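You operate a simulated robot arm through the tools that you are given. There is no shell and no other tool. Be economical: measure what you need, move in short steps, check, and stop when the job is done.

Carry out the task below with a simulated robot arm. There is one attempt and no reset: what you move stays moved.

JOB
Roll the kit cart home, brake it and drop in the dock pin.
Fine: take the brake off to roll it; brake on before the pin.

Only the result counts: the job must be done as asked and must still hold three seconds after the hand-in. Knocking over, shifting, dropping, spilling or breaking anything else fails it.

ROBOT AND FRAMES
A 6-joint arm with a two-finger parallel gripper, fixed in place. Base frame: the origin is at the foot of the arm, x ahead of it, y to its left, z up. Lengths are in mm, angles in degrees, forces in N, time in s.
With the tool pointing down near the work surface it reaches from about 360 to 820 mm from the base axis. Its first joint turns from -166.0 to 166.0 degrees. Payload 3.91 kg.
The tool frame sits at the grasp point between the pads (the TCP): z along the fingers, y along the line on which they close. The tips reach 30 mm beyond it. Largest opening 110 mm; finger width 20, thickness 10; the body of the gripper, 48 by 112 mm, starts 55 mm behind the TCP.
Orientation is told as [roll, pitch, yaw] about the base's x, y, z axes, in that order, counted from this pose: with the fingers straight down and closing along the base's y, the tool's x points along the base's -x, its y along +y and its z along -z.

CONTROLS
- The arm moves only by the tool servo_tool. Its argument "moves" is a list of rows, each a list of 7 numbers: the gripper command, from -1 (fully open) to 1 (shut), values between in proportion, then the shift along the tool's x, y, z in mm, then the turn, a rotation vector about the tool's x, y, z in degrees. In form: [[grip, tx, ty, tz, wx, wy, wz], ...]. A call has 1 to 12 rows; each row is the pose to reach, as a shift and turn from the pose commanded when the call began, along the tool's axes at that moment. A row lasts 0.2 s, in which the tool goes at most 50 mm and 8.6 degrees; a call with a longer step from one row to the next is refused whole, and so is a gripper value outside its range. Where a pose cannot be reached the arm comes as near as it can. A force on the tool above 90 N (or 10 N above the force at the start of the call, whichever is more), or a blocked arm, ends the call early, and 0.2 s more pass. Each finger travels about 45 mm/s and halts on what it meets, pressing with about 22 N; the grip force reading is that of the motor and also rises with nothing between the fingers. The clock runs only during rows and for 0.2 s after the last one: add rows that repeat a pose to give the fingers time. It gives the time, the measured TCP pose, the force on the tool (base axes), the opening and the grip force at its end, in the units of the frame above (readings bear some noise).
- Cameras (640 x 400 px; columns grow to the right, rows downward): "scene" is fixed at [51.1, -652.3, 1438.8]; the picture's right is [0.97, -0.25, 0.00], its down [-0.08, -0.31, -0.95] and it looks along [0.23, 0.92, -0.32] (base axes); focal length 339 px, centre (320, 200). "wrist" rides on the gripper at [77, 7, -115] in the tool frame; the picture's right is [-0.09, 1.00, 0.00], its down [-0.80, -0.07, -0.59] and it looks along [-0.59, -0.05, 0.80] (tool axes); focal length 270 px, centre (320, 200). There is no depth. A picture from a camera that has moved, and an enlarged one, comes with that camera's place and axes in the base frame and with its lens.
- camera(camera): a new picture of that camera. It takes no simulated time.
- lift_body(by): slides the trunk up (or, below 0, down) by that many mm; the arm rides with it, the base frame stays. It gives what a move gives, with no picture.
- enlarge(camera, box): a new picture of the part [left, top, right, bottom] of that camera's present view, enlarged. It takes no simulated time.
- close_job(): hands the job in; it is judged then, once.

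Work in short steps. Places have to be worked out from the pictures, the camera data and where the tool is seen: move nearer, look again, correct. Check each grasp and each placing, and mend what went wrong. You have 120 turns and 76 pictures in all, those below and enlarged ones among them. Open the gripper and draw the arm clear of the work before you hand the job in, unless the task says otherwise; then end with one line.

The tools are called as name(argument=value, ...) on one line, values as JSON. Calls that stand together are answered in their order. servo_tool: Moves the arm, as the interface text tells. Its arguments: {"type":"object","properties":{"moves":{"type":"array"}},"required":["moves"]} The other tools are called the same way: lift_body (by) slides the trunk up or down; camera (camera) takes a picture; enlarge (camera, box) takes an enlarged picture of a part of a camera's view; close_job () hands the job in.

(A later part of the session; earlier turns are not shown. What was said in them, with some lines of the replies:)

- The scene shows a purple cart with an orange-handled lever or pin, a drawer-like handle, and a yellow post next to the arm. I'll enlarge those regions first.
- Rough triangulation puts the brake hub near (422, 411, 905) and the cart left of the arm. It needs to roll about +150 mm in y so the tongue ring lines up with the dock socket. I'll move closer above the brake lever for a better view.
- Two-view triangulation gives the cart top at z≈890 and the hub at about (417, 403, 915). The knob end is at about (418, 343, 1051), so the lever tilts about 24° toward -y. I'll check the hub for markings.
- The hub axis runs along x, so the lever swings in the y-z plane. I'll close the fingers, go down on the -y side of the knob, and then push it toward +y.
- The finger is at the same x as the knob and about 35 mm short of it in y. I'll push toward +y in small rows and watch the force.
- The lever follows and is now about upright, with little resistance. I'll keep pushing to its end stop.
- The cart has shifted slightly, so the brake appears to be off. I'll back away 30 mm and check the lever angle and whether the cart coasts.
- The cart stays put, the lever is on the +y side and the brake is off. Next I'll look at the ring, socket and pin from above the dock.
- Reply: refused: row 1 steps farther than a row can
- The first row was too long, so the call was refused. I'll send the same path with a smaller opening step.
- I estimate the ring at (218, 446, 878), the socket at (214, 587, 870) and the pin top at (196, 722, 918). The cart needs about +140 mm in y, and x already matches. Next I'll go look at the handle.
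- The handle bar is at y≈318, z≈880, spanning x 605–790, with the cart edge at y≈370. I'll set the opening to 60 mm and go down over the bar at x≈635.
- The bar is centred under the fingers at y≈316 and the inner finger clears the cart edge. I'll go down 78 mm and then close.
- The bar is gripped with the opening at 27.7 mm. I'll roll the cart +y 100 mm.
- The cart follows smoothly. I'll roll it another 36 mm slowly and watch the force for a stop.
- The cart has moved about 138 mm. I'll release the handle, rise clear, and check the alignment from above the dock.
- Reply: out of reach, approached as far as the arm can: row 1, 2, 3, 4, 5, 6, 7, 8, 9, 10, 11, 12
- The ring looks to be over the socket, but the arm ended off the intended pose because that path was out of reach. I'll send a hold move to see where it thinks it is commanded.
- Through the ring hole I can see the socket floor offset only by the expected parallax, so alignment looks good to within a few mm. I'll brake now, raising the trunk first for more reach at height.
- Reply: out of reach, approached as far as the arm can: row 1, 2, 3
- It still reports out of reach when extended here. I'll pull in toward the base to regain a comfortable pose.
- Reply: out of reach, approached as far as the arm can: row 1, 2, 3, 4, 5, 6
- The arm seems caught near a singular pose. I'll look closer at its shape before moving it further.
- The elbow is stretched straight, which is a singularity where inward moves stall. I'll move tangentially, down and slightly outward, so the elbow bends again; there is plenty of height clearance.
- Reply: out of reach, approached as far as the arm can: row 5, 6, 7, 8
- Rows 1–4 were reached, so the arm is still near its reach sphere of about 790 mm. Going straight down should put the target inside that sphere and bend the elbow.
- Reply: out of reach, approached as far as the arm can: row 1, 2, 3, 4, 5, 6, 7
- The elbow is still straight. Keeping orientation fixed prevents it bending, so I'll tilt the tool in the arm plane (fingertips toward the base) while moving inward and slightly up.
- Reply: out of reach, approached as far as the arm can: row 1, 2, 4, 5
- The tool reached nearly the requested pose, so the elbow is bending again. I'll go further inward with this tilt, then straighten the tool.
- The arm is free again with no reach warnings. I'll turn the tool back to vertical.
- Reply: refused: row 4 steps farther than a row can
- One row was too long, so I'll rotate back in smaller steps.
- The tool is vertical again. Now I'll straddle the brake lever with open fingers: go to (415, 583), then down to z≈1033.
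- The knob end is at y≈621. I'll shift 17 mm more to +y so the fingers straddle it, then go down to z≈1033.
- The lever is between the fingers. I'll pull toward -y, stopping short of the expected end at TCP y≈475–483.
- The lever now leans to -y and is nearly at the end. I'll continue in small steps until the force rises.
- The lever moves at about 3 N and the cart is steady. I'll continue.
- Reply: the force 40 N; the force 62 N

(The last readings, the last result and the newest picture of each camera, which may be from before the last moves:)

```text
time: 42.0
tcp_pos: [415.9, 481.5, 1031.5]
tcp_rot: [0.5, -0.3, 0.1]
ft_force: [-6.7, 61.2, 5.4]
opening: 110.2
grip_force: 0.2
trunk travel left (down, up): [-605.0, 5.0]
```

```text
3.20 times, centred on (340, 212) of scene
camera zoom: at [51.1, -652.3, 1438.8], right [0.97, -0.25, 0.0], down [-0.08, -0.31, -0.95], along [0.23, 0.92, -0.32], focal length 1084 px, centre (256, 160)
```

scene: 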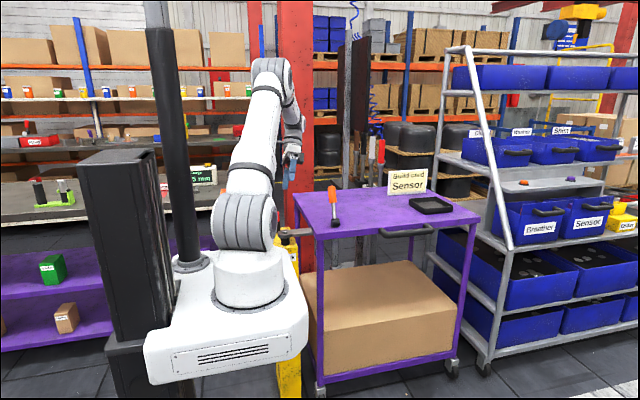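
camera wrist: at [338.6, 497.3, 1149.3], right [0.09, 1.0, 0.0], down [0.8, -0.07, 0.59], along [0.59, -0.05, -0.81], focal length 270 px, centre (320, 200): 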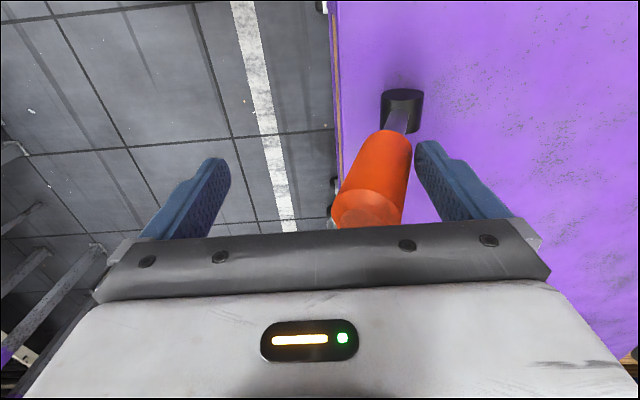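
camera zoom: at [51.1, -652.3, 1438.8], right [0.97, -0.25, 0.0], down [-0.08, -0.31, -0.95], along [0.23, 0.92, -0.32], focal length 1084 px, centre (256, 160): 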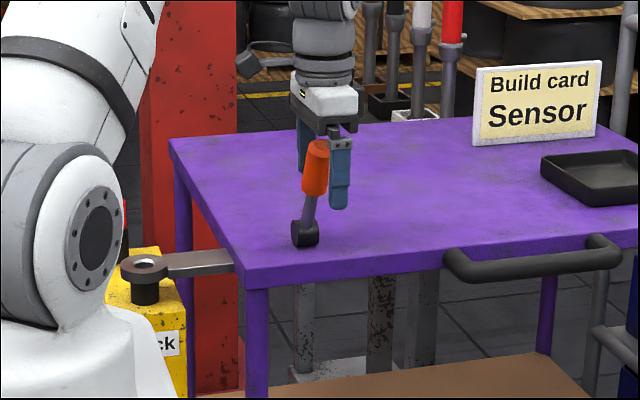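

61 N against the end stop with the cart static: the brake is on. I'll back off, rise, and look at the ring and socket closely from above.

servo_tool(moves=[[-1, 0, 10, 0, 0, 0, 0], [-1, 0, 35, 0, 0, 0, 0], [-1, 0, 35, -45, 0, 0, 0], [-1, 0, 35, -90, 0, 0, 0], [-1, 0, 35, -110, 0, 0, 0]])

servo_tool(moves=[[-1, 40, 8, 0, 0, 0, 0], [-1, 80, 16, 0, 0, 0, 0], [-1, 120, 24, 0, 0, 0, 0], [-1, 160, 32, 0, 0, 0, 0], [-1, 200, 40, 0, 0, 0, 0], [-1, 240, 48, 0, 0, 0, 0], [-1, 280, 56, 10, 0, 0, 0], [-1, 306, 65, 40, 0, 0, 0], [-1, 306, 65, 80, 0, 0, 0], [-1, 306, 65, 120, 0, 0, 0], [-1, 306, 65, 120, 0, 0, 0]])

camera(camera="wrist")

```text
time: 43.2
tcp_pos: [417.0, 506.9, 1143.9]
tcp_rot: [-0.1, 0.2, -0.2]
ft_force: [0.6, -0.2, 0.1]
opening: 110.1
grip_force: 0.1
trunk travel left (down, up): [-605.0, 5.0]
```

```text
time: 45.6
tcp_pos: [109.6, 570.1, 1023.1]
tcp_rot: [0.0, 0.1, -0.1]
ft_force: [0.3, -0.8, -0.4]
opening: 110.2
grip_force: 0.1
trunk travel left (down, up): [-605.0, 5.0]
```

```text
35 pictures are left
camera wrist: at [31.7, 577.3, 1138.2], right [0.09, 1.0, 0.0], down [0.8, -0.07, 0.59], along [0.59, -0.05, -0.81], focal length 270 px, centre (320, 200)
```

wrist: 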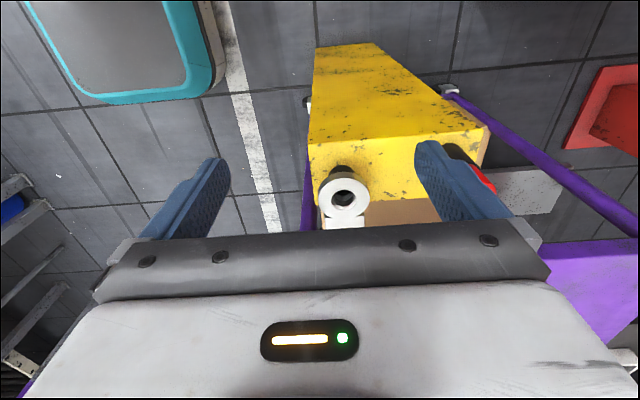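

enlarge(camera="wrist", box=[312, 160, 376, 200])

enlarge(camera="wrist", box=[410, 130, 506, 190])

enlarge(camera="scene", box=[257, 210, 321, 250])

```text
10.00 times, centred on (344, 180) of wrist
camera zoom: at [31.7, 577.3, 1138.2], right [0.09, 1.0, 0.0], down [0.8, -0.07, 0.59], along [0.59, -0.05, -0.81], focal length 2703 px, centre (80, 400)
```

zoom: 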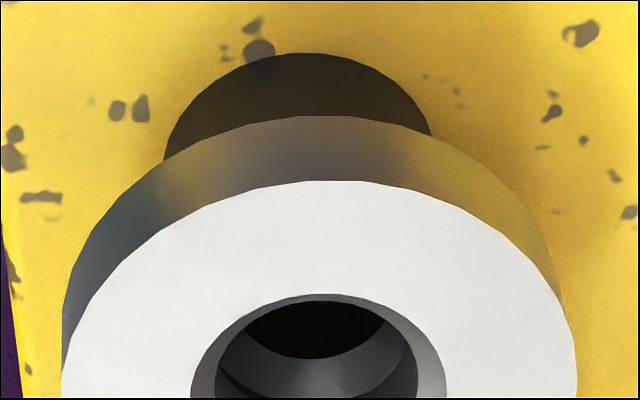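

```text
6.67 times, centred on (458, 160) of wrist
camera zoom: at [31.7, 577.3, 1138.2], right [0.09, 1.0, 0.0], down [0.8, -0.07, 0.59], along [0.59, -0.05, -0.81], focal length 1802 px, centre (-600, 467)
```

zoom: 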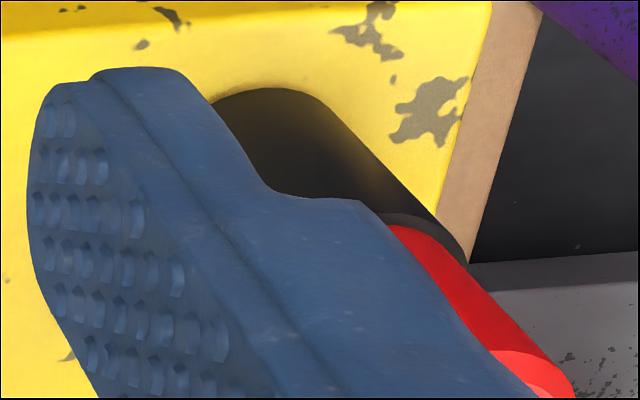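

```text
10.00 times, centred on (289, 230) of scene
camera zoom: at [51.1, -652.3, 1438.8], right [0.97, -0.25, 0.0], down [-0.08, -0.31, -0.95], along [0.23, 0.92, -0.32], focal length 3386 px, centre (630, -100)
```

zoom: 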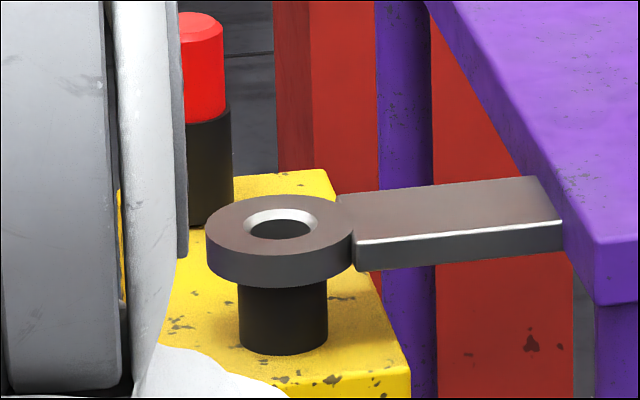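

Ring versus socket: they match to about 1 mm in both directions, so the cart is home. Now I'll move to look at the pin.

servo_tool(moves=[[-1, 0, 40, -10, 0, 0, 0], [-1, 0, 80, -15, 0, 0, 0], [-1, 0, 120, -15, 0, 0, 0], [-1, 0, 120, -15, 0, 0, 0]])

camera(camera="wrist")

enlarge(camera="wrist", box=[272, 130, 400, 210])

enlarge(camera="scene", box=[257, 200, 321, 240])

```text
time: 46.6
tcp_pos: [106.3, 689.7, 1039.0]
tcp_rot: [0.0, 0.1, -0.1]
ft_force: [0.5, 0.5, -0.5]
opening: 109.7
grip_force: 0.0
trunk travel left (down, up): [-605.0, 5.0]
```

```text
31 pictures are left
camera wrist: at [31.0, 695.2, 1155.4], right [0.09, 1.0, 0.0], down [0.8, -0.07, 0.59], along [0.59, -0.05, -0.81], focal length 270 px, centre (320, 200)
```

wrist: 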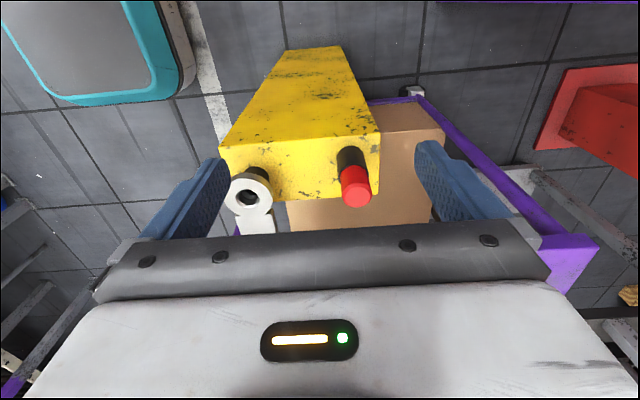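

```text
5.00 times, centred on (336, 170) of wrist
camera zoom: at [31.0, 695.2, 1155.4], right [0.09, 1.0, 0.0], down [0.8, -0.07, 0.59], along [0.59, -0.05, -0.81], focal length 1351 px, centre (240, 350)
```

zoom: 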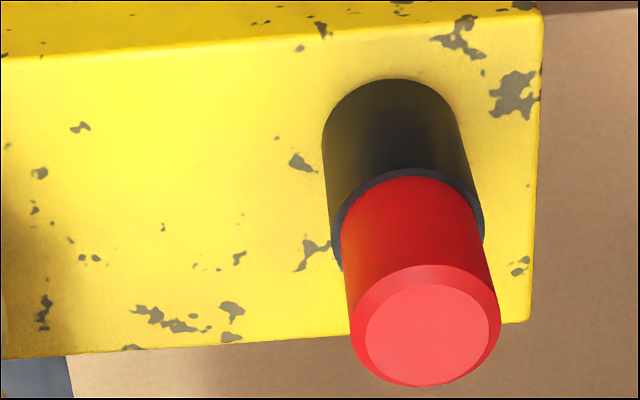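

```text
10.00 times, centred on (289, 220) of scene
camera zoom: at [51.1, -652.3, 1438.8], right [0.97, -0.25, 0.0], down [-0.08, -0.31, -0.95], along [0.23, 0.92, -0.32], focal length 3386 px, centre (630, 0)
```

zoom: 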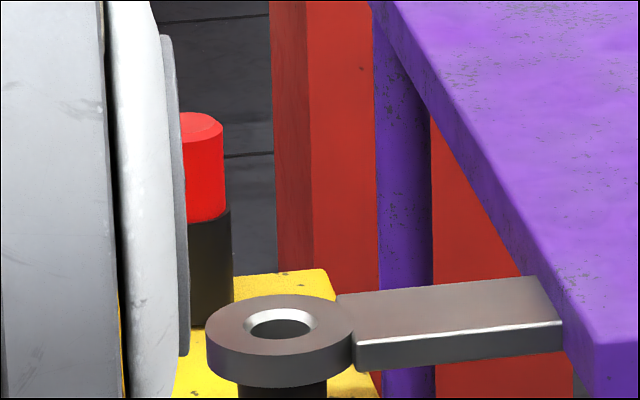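

The pin top is at about (201, 721, 920): a red head 33 mm in diameter from z≈871 to 920, standing in a black holder whose foot is at about z 828. I'll move above it.

servo_tool(moves=[[-1, -35, 11, 0, 0, 0, 0], [-1, -70, 22, 0, 0, 0, 0], [-1, -95, 31, 0, 0, 0, 0], [-1, -95, 31, 30, 0, 0, 0], [-0.6, -95, 31, 50, 0, 0, 0], [-0.4, -95, 31, 50, 0, 0, 0]])

camera(camera="wrist")

enlarge(camera="scene", box=[240, 170, 336, 230])

```text
time: 48.0
tcp_pos: [206.0, 720.8, 990.5]
tcp_rot: [0.1, 0.1, -0.2]
ft_force: [-0.8, -0.1, 0.0]
opening: 77.2
grip_force: 0.1
trunk travel left (down, up): [-605.0, 5.0]
```

```text
28 pictures are left
camera wrist: at [129.3, 727.8, 1105.3], right [0.09, 1.0, 0.0], down [0.8, -0.07, 0.59], along [0.59, -0.05, -0.81], focal length 270 px, centre (320, 200)
```

wrist: 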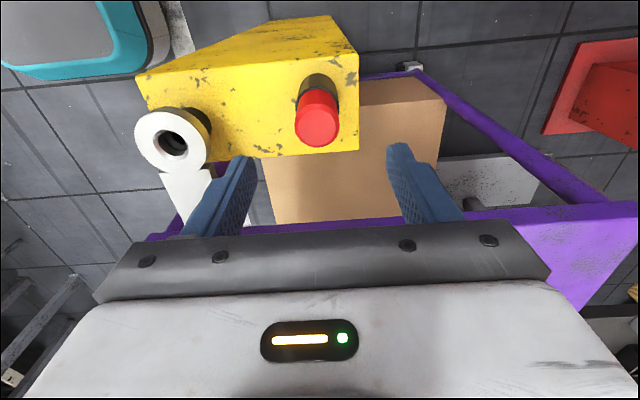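

```text
6.67 times, centred on (288, 200) of scene
camera zoom: at [51.1, -652.3, 1438.8], right [0.97, -0.25, 0.0], down [-0.08, -0.31, -0.95], along [0.23, 0.92, -0.32], focal length 2257 px, centre (533, 200)
```

zoom: 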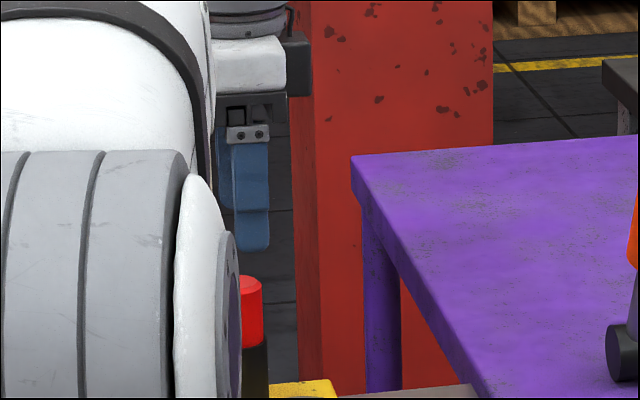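

Refined: pin axis at (200.5, 720.5), head top z≈922, holder rim z≈876. I'll go down to TCP z≈910 and grip.

servo_tool(moves=[[-0.4, 5.5, 0, 25, 0, 0, 0], [-0.4, 5.5, 0, 50, 0, 0, 0], [-0.4, 5.5, 0, 70, 0, 0, 0], [-0.4, 5.5, 0, 80, 0, 0, 0], [-0.4, 5.5, 0, 80, 0, 0, 0], [0.3, 5.5, 0, 80, 0, 0, 0], [1, 5.5, 0, 80, 0, 0, 0], [1, 5.5, 0, 80, 0, 0, 0], [1, 5.5, 0, 80, 0, 0, 0]])

camera(camera="wrist")

```text
time: 50.0
tcp_pos: [199.8, 722.5, 911.0]
tcp_rot: [0.0, 0.1, 0.0]
ft_force: [1.1, -4.0, 0.3]
opening: 31.3
grip_force: 21.9
trunk travel left (down, up): [-605.0, 5.0]
```

```text
26 pictures are left
camera wrist: at [122.4, 728.1, 1026.4], right [0.09, 1.0, 0.0], down [0.8, -0.07, 0.59], along [0.59, -0.05, -0.81], focal length 270 px, centre (320, 200)
```

wrist: 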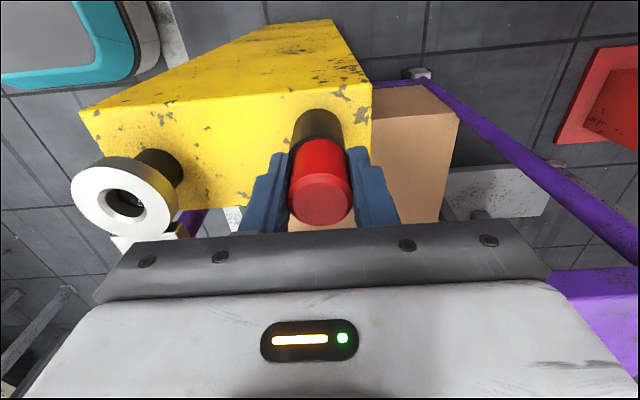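

The head is gripped (31.3 mm). I'll lift straight up.

servo_tool(moves=[[1, 0, 0, -15, 0, 0, 0], [1, 0, 0, -30, 0, 0, 0], [1, 0, 0, -50, 0, 0, 0], [1, 0, 0, -75, 0, 0, 0], [1, 0, 0, -100, 0, 0, 0], [1, 0, 0, -110, 0, 0, 0], [1, 0, 0, -110, 0, 0, 0]])

enlarge(camera="wrist", box=[240, 80, 400, 230])

enlarge(camera="scene", box=[250, 170, 330, 250])

```text
time: 51.6
tcp_pos: [197.8, 722.7, 1019.1]
tcp_rot: [0.0, 0.1, -0.2]
ft_force: [0.7, 0.3, -0.8]
opening: 31.5
grip_force: 22.2
trunk travel left (down, up): [-605.0, 5.0]
```

```text
2.67 times, centred on (320, 155) of wrist
camera zoom: at [121.5, 728.4, 1135.5], right [0.09, 1.0, 0.0], down [0.8, -0.07, 0.59], along [0.59, -0.05, -0.81], focal length 721 px, centre (320, 320)
```

zoom: 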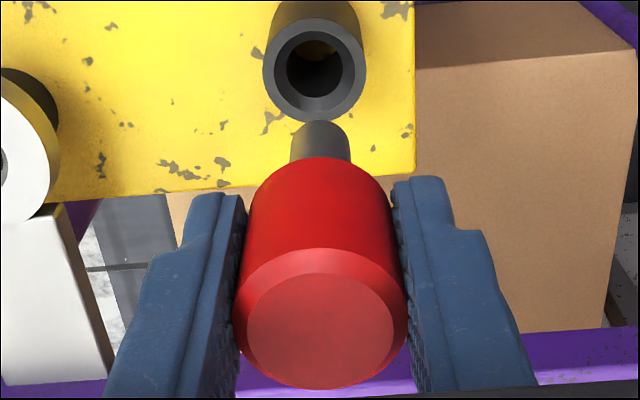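

```text
5.00 times, centred on (290, 210) of scene
camera zoom: at [51.1, -652.3, 1438.8], right [0.97, -0.25, 0.0], down [-0.08, -0.31, -0.95], along [0.23, 0.92, -0.32], focal length 1693 px, centre (470, 150)
```

zoom: 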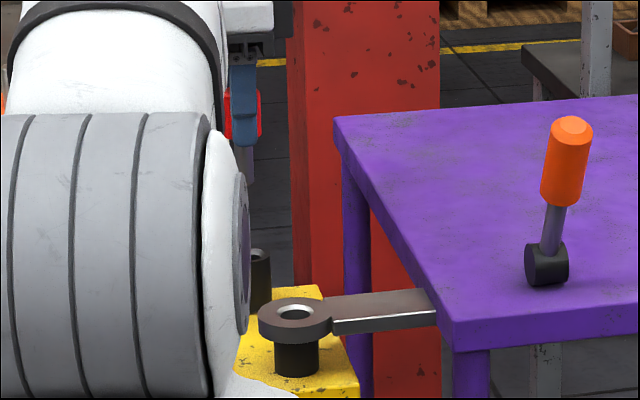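

The pin came out. Its shank is about 15 mm wide and 32 mm long, and the hole is about 23 mm. I'll carry it over to the ring and stop about 20 mm above.

servo_tool(moves=[[1, -5, -30, 0, 0, 0, 0], [1, -10, -65, 0, 0, 0, 0], [1, -16, -100, 0, 0, 0, 0], [1, -21, -136, 0, 0, 0, 0], [1, -21, -136, 20, 0, 0, 0], [1, -21, -136, 45, 0, 0, 0], [1, -21, -136, 45, 0, 0, 0]])

enlarge(camera="wrist", box=[240, 80, 400, 230])

enlarge(camera="scene", box=[250, 180, 330, 250])

```text
time: 53.2
tcp_pos: [219.2, 585.4, 969.9]
tcp_rot: [0.1, 0.1, -0.1]
ft_force: [-0.5, 0.1, -0.6]
opening: 31.1
grip_force: 22.1
trunk travel left (down, up): [-605.0, 5.0]
```

```text
2.67 times, centred on (320, 155) of wrist
camera zoom: at [141.8, 591.7, 1087.4], right [0.09, 1.0, 0.0], down [0.8, -0.07, 0.59], along [0.59, -0.05, -0.81], focal length 721 px, centre (320, 320)
```

zoom: 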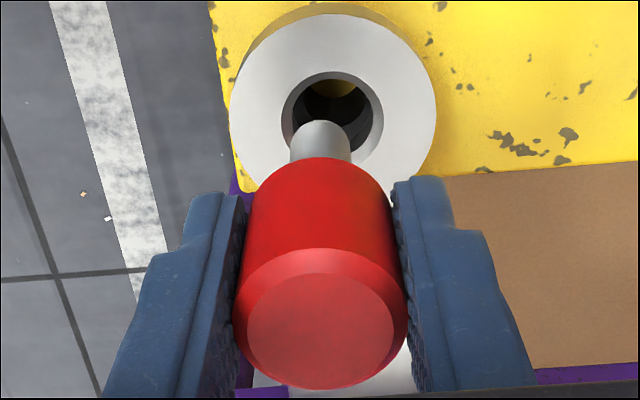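

```text
5.71 times, centred on (290, 215) of scene
camera zoom: at [51.1, -652.3, 1438.8], right [0.97, -0.25, 0.0], down [-0.08, -0.31, -0.95], along [0.23, 0.92, -0.32], focal length 1935 px, centre (491, 114)
```

zoom: 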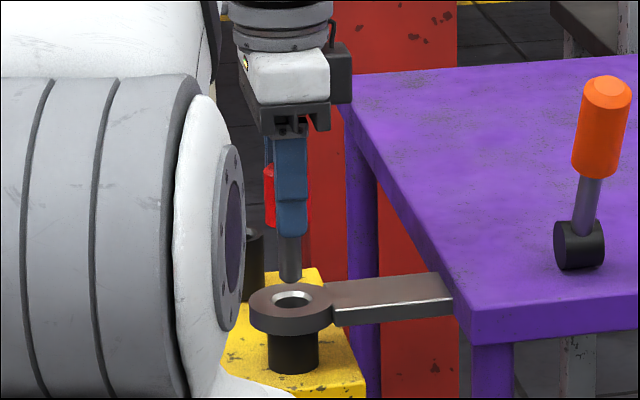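

The wrist view puts the pin about 3.6 mm short in y, and the scene view about 1.5 mm short in x. I'll correct, go down 12 mm, and recheck.

servo_tool(moves=[[1, -1.5, 3.6, 0, 0, 0, 0], [1, -1.5, 3.6, 12, 0, 0, 0], [1, -1.5, 3.6, 12, 0, 0, 0]])

enlarge(camera="wrist", box=[280, 80, 360, 150])

enlarge(camera="scene", box=[270, 205, 310, 240])

```text
time: 54.0
tcp_pos: [221.4, 589.1, 958.9]
tcp_rot: [0.1, 0.1, -0.1]
ft_force: [0.1, 0.4, -1.8]
opening: 31.2
grip_force: 22.2
trunk travel left (down, up): [-605.0, 5.0]
```

```text
5.71 times, centred on (320, 115) of wrist
camera zoom: at [144.0, 595.0, 1075.7], right [0.09, 1.0, 0.0], down [0.8, -0.07, 0.59], along [0.59, -0.05, -0.81], focal length 1544 px, centre (320, 686)
```

zoom: 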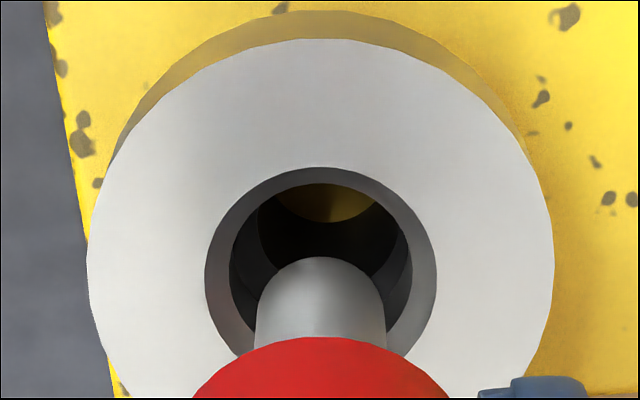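

```text
11.43 times, centred on (290, 222) of scene
camera zoom: at [51.1, -652.3, 1438.8], right [0.97, -0.25, 0.0], down [-0.08, -0.31, -0.95], along [0.23, 0.92, -0.32], focal length 3870 px, centre (663, -57)
```

zoom: 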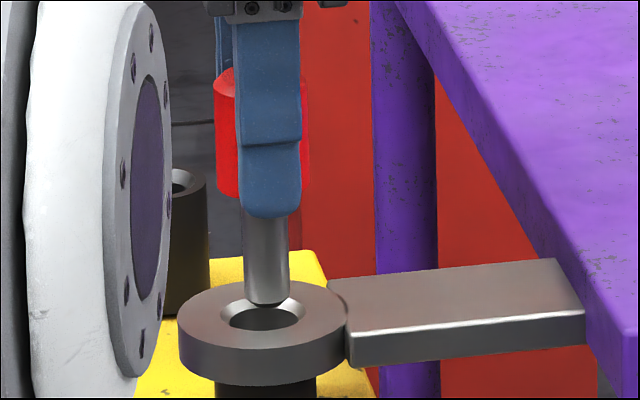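

The pin is centred in y and about 1 mm too far in +x. I'll correct that and lower gently into the ring.

servo_tool(moves=[[1, 1, 0, 0, 0, 0, 0], [1, 1, 0, 8, 0, 0, 0], [1, 1, 0, 16, 0, 0, 0], [1, 1, 0, 24, 0, 0, 0], [1, 1, 0, 30, 0, 0, 0], [1, 1, 0, 30, 0, 0, 0]])

enlarge(camera="scene", box=[270, 205, 310, 240])

```text
time: 55.4
tcp_pos: [220.3, 589.1, 930.8]
tcp_rot: [0.1, 0.1, -0.1]
ft_force: [0.5, 0.4, -1.3]
opening: 31.1
grip_force: 21.5
trunk travel left (down, up): [-605.0, 5.0]
```

```text
11.43 times, centred on (290, 222) of scene
camera zoom: at [51.1, -652.3, 1438.8], right [0.97, -0.25, 0.0], down [-0.08, -0.31, -0.95], along [0.23, 0.92, -0.32], focal length 3870 px, centre (663, -57)
```

zoom: 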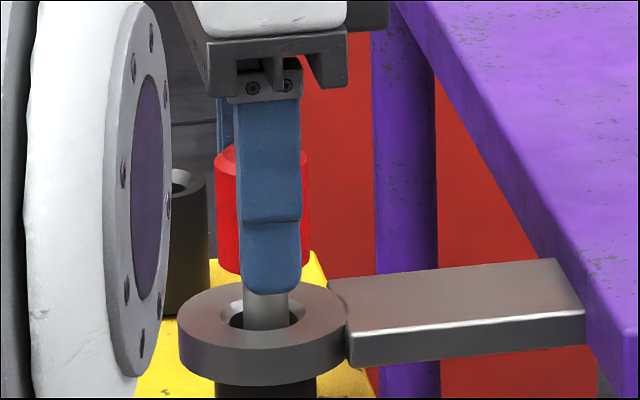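

The pin has entered the hole with no force. I'll lower further in small steps to seat the head.

servo_tool(moves=[[1, 0, 0, 5, 0, 0, 0], [1, 0, 0, 10, 0, 0, 0], [1, 0, 0, 14, 0, 0, 0], [1, 0, 0, 17, 0, 0, 0], [1, 0, 0, 17, 0, 0, 0]])

enlarge(camera="scene", box=[270, 205, 310, 240])

```text
time: 56.6
tcp_pos: [219.5, 589.4, 913.4]
tcp_rot: [0.1, 0.1, -0.1]
ft_force: [-0.3, 2.3, 2.3]
opening: 31.3
grip_force: 21.9
trunk travel left (down, up): [-605.0, 5.0]
```

```text
11.43 times, centred on (290, 222) of scene
camera zoom: at [51.1, -652.3, 1438.8], right [0.97, -0.25, 0.0], down [-0.08, -0.31, -0.95], along [0.23, 0.92, -0.32], focal length 3870 px, centre (663, -57)
```

zoom: 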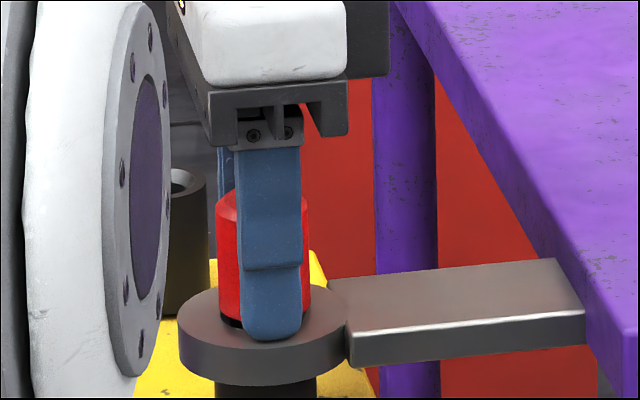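

The head is almost on the ring, with a slight dark gap left. I'll lower a few more mm until contact.

servo_tool(moves=[[1, 0, 0, 1.5, 0, 0, 0], [1, 0, 0, 3, 0, 0, 0], [1, 0, 0, 3, 0, 0, 0]])

enlarge(camera="scene", box=[270, 205, 310, 240])

```text
time: 57.4
tcp_pos: [220.6, 590.6, 914.7]
tcp_rot: [0.5, 0.0, -0.1]
ft_force: [4.4, 9.4, 31.7]
opening: 31.2
grip_force: 22.0
trunk travel left (down, up): [-605.0, 5.0]
```

```text
11.43 times, centred on (290, 222) of scene
camera zoom: at [51.1, -652.3, 1438.8], right [0.97, -0.25, 0.0], down [-0.08, -0.31, -0.95], along [0.23, 0.92, -0.32], focal length 3870 px, centre (663, -57)
```

zoom: 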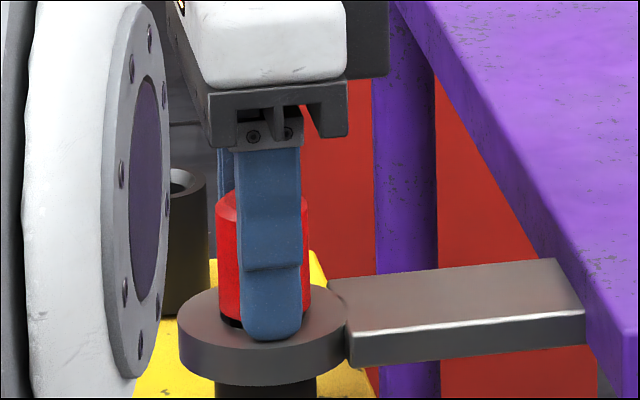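

32 N contact. I'll relieve the pressure and zoom in to see whether the head rests on the ring or the tip is caught.

servo_tool(moves=[[1, 0, 0, -2.5, 0, 0, 0], [1, 0, 0, -2.5, 0, 0, 0]])

enlarge(camera="scene", box=[278, 218, 302, 240])

camera(camera="wrist")

```text
time: 58.0
tcp_pos: [220.2, 589.8, 913.8]
tcp_rot: [0.2, 0.1, -0.1]
ft_force: [8.6, 12.8, 23.2]
opening: 31.1
grip_force: 21.4
trunk travel left (down, up): [-605.0, 5.0]
```

```text
16.00 times, centred on (290, 229) of scene
camera zoom: at [51.1, -652.3, 1438.8], right [0.97, -0.25, 0.0], down [-0.08, -0.31, -0.95], along [0.23, 0.92, -0.32], focal length 5418 px, centre (800, -264)
```

zoom: 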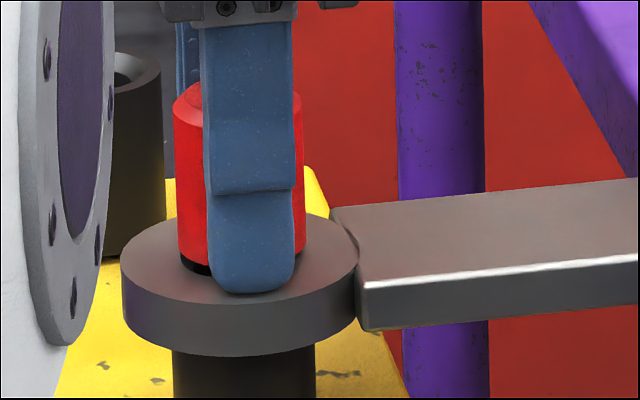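

```text
15 pictures are left
camera wrist: at [142.8, 595.4, 1030.0], right [0.09, 1.0, 0.0], down [0.8, -0.07, 0.59], along [0.59, -0.05, -0.8], focal length 270 px, centre (320, 200)
```

wrist: 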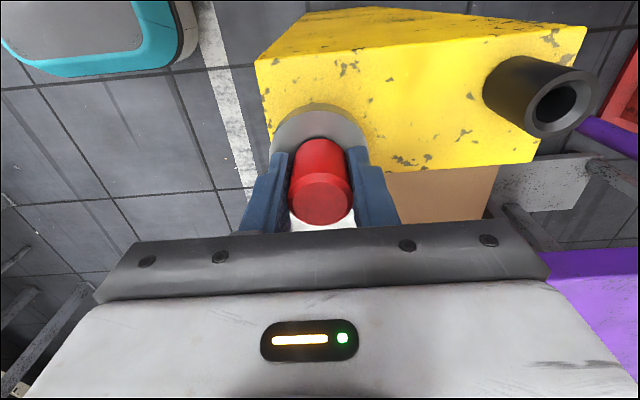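

The head-bottom estimate (TCP − 35 ≈ 879) equals the ring top, so the head is seated. I'll release and rise.

servo_tool(moves=[[0.2, 0, 0, 0, 0, 0, 0], [-0.2, 0, 0, 0, 0, 0, 0], [-0.5, 0, 0, 0, 0, 0, 0], [-0.5, 0, 0, -5, 0, 0, 0], [-0.5, 0, 0, -30, 0, 0, 0], [-0.5, 0, 0, -70, 0, 0, 0], [-0.5, 0, 0, -110, 0, 0, 0]])

enlarge(camera="scene", box=[270, 205, 310, 240])

camera(camera="wrist")

```text
time: 59.6
tcp_pos: [219.2, 588.5, 1026.0]
tcp_rot: [0.0, 0.1, 0.0]
ft_force: [-0.5, -0.4, 0.1]
opening: 82.3
grip_force: 0.2
trunk travel left (down, up): [-605.0, 5.0]
```

```text
11.43 times, centred on (290, 222) of scene
camera zoom: at [51.1, -652.3, 1438.8], right [0.97, -0.25, 0.0], down [-0.08, -0.31, -0.95], along [0.23, 0.92, -0.32], focal length 3870 px, centre (663, -57)
```

zoom: 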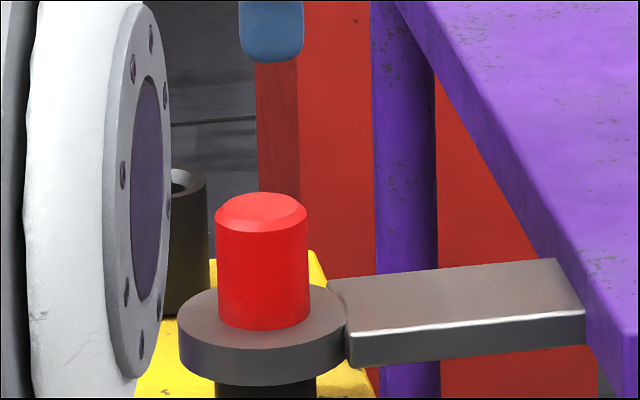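

```text
13 pictures are left
camera wrist: at [142.8, 594.7, 1141.5], right [0.09, 1.0, 0.0], down [0.8, -0.07, 0.59], along [0.59, -0.05, -0.81], focal length 270 px, centre (320, 200)
```

wrist: 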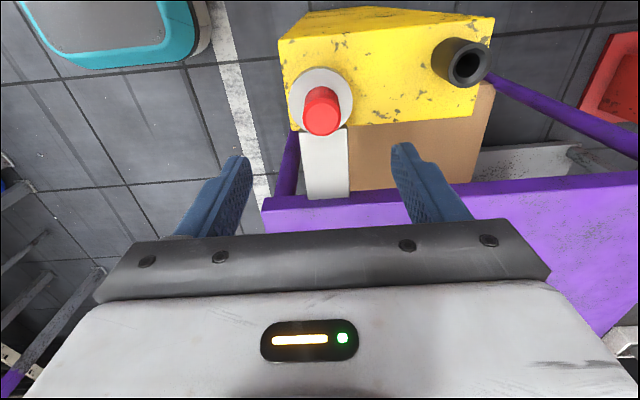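

The pin is seated flush on the ring. I'll draw the arm clear and take a last look.

servo_tool(moves=[[-0.5, 0, 0, -40, 0, 0, 0], [-0.5, 0, 0, -80, 0, 0, 0], [-0.5, -30, -35, -100, 0, 0, 0], [-0.5, -60, -70, -110, 0, 0, 0], [-0.5, -90, -110, -110, 0, 0, 0], [-0.5, -120, -150, -110, 0, 0, 0], [-0.5, -120, -150, -110, 0, 0, 0]])

enlarge(camera="scene", box=[240, 150, 480, 300])

```text
refused: row 3 steps farther than a row can; nothing moved
```

```text
2.67 times, centred on (360, 225) of scene
camera zoom: at [51.1, -652.3, 1438.8], right [0.97, -0.25, 0.0], down [-0.08, -0.31, -0.95], along [0.23, 0.92, -0.32], focal length 903 px, centre (213, 133)
```

zoom: 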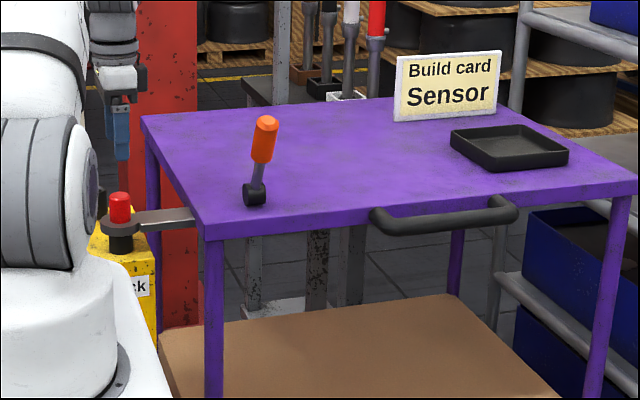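

The last row was too long, so nothing moved. The picture shows the brake lever on and the pin seated, so I'll retract with smaller steps.

servo_tool(moves=[[-0.5, 0, 0, -40, 0, 0, 0], [-0.5, 0, 0, -80, 0, 0, 0], [-0.5, -20, -30, -100, 0, 0, 0], [-0.5, -40, -65, -110, 0, 0, 0], [-0.5, -60, -100, -110, 0, 0, 0], [-0.5, -80, -140, -110, 0, 0, 0], [-0.5, -80, -140, -110, 0, 0, 0]])

enlarge(camera="scene", box=[240, 150, 480, 300])

```text
time: 61.2
tcp_pos: [300.7, 450.0, 1134.8]
tcp_rot: [0.0, 0.0, -0.1]
ft_force: [-0.4, 0.9, -0.3]
opening: 82.6
grip_force: 0.0
trunk travel left (down, up): [-605.0, 5.0]
```

```text
2.67 times, centred on (360, 225) of scene
camera zoom: at [51.1, -652.3, 1438.8], right [0.97, -0.25, 0.0], down [-0.08, -0.31, -0.95], along [0.23, 0.92, -0.32], focal length 903 px, centre (213, 133)
```

zoom: 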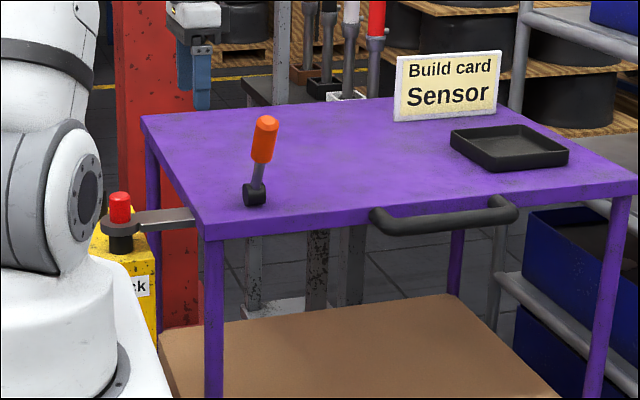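

The cart is home, the brake is on, the pin is seated and the arm is clear, so I'm handing in.

close_job()

```text
The job is handed in.
```

I rolled the cart home, put the brake on, and seated the dock pin through the ring, with the arm drawn clear before handing in.
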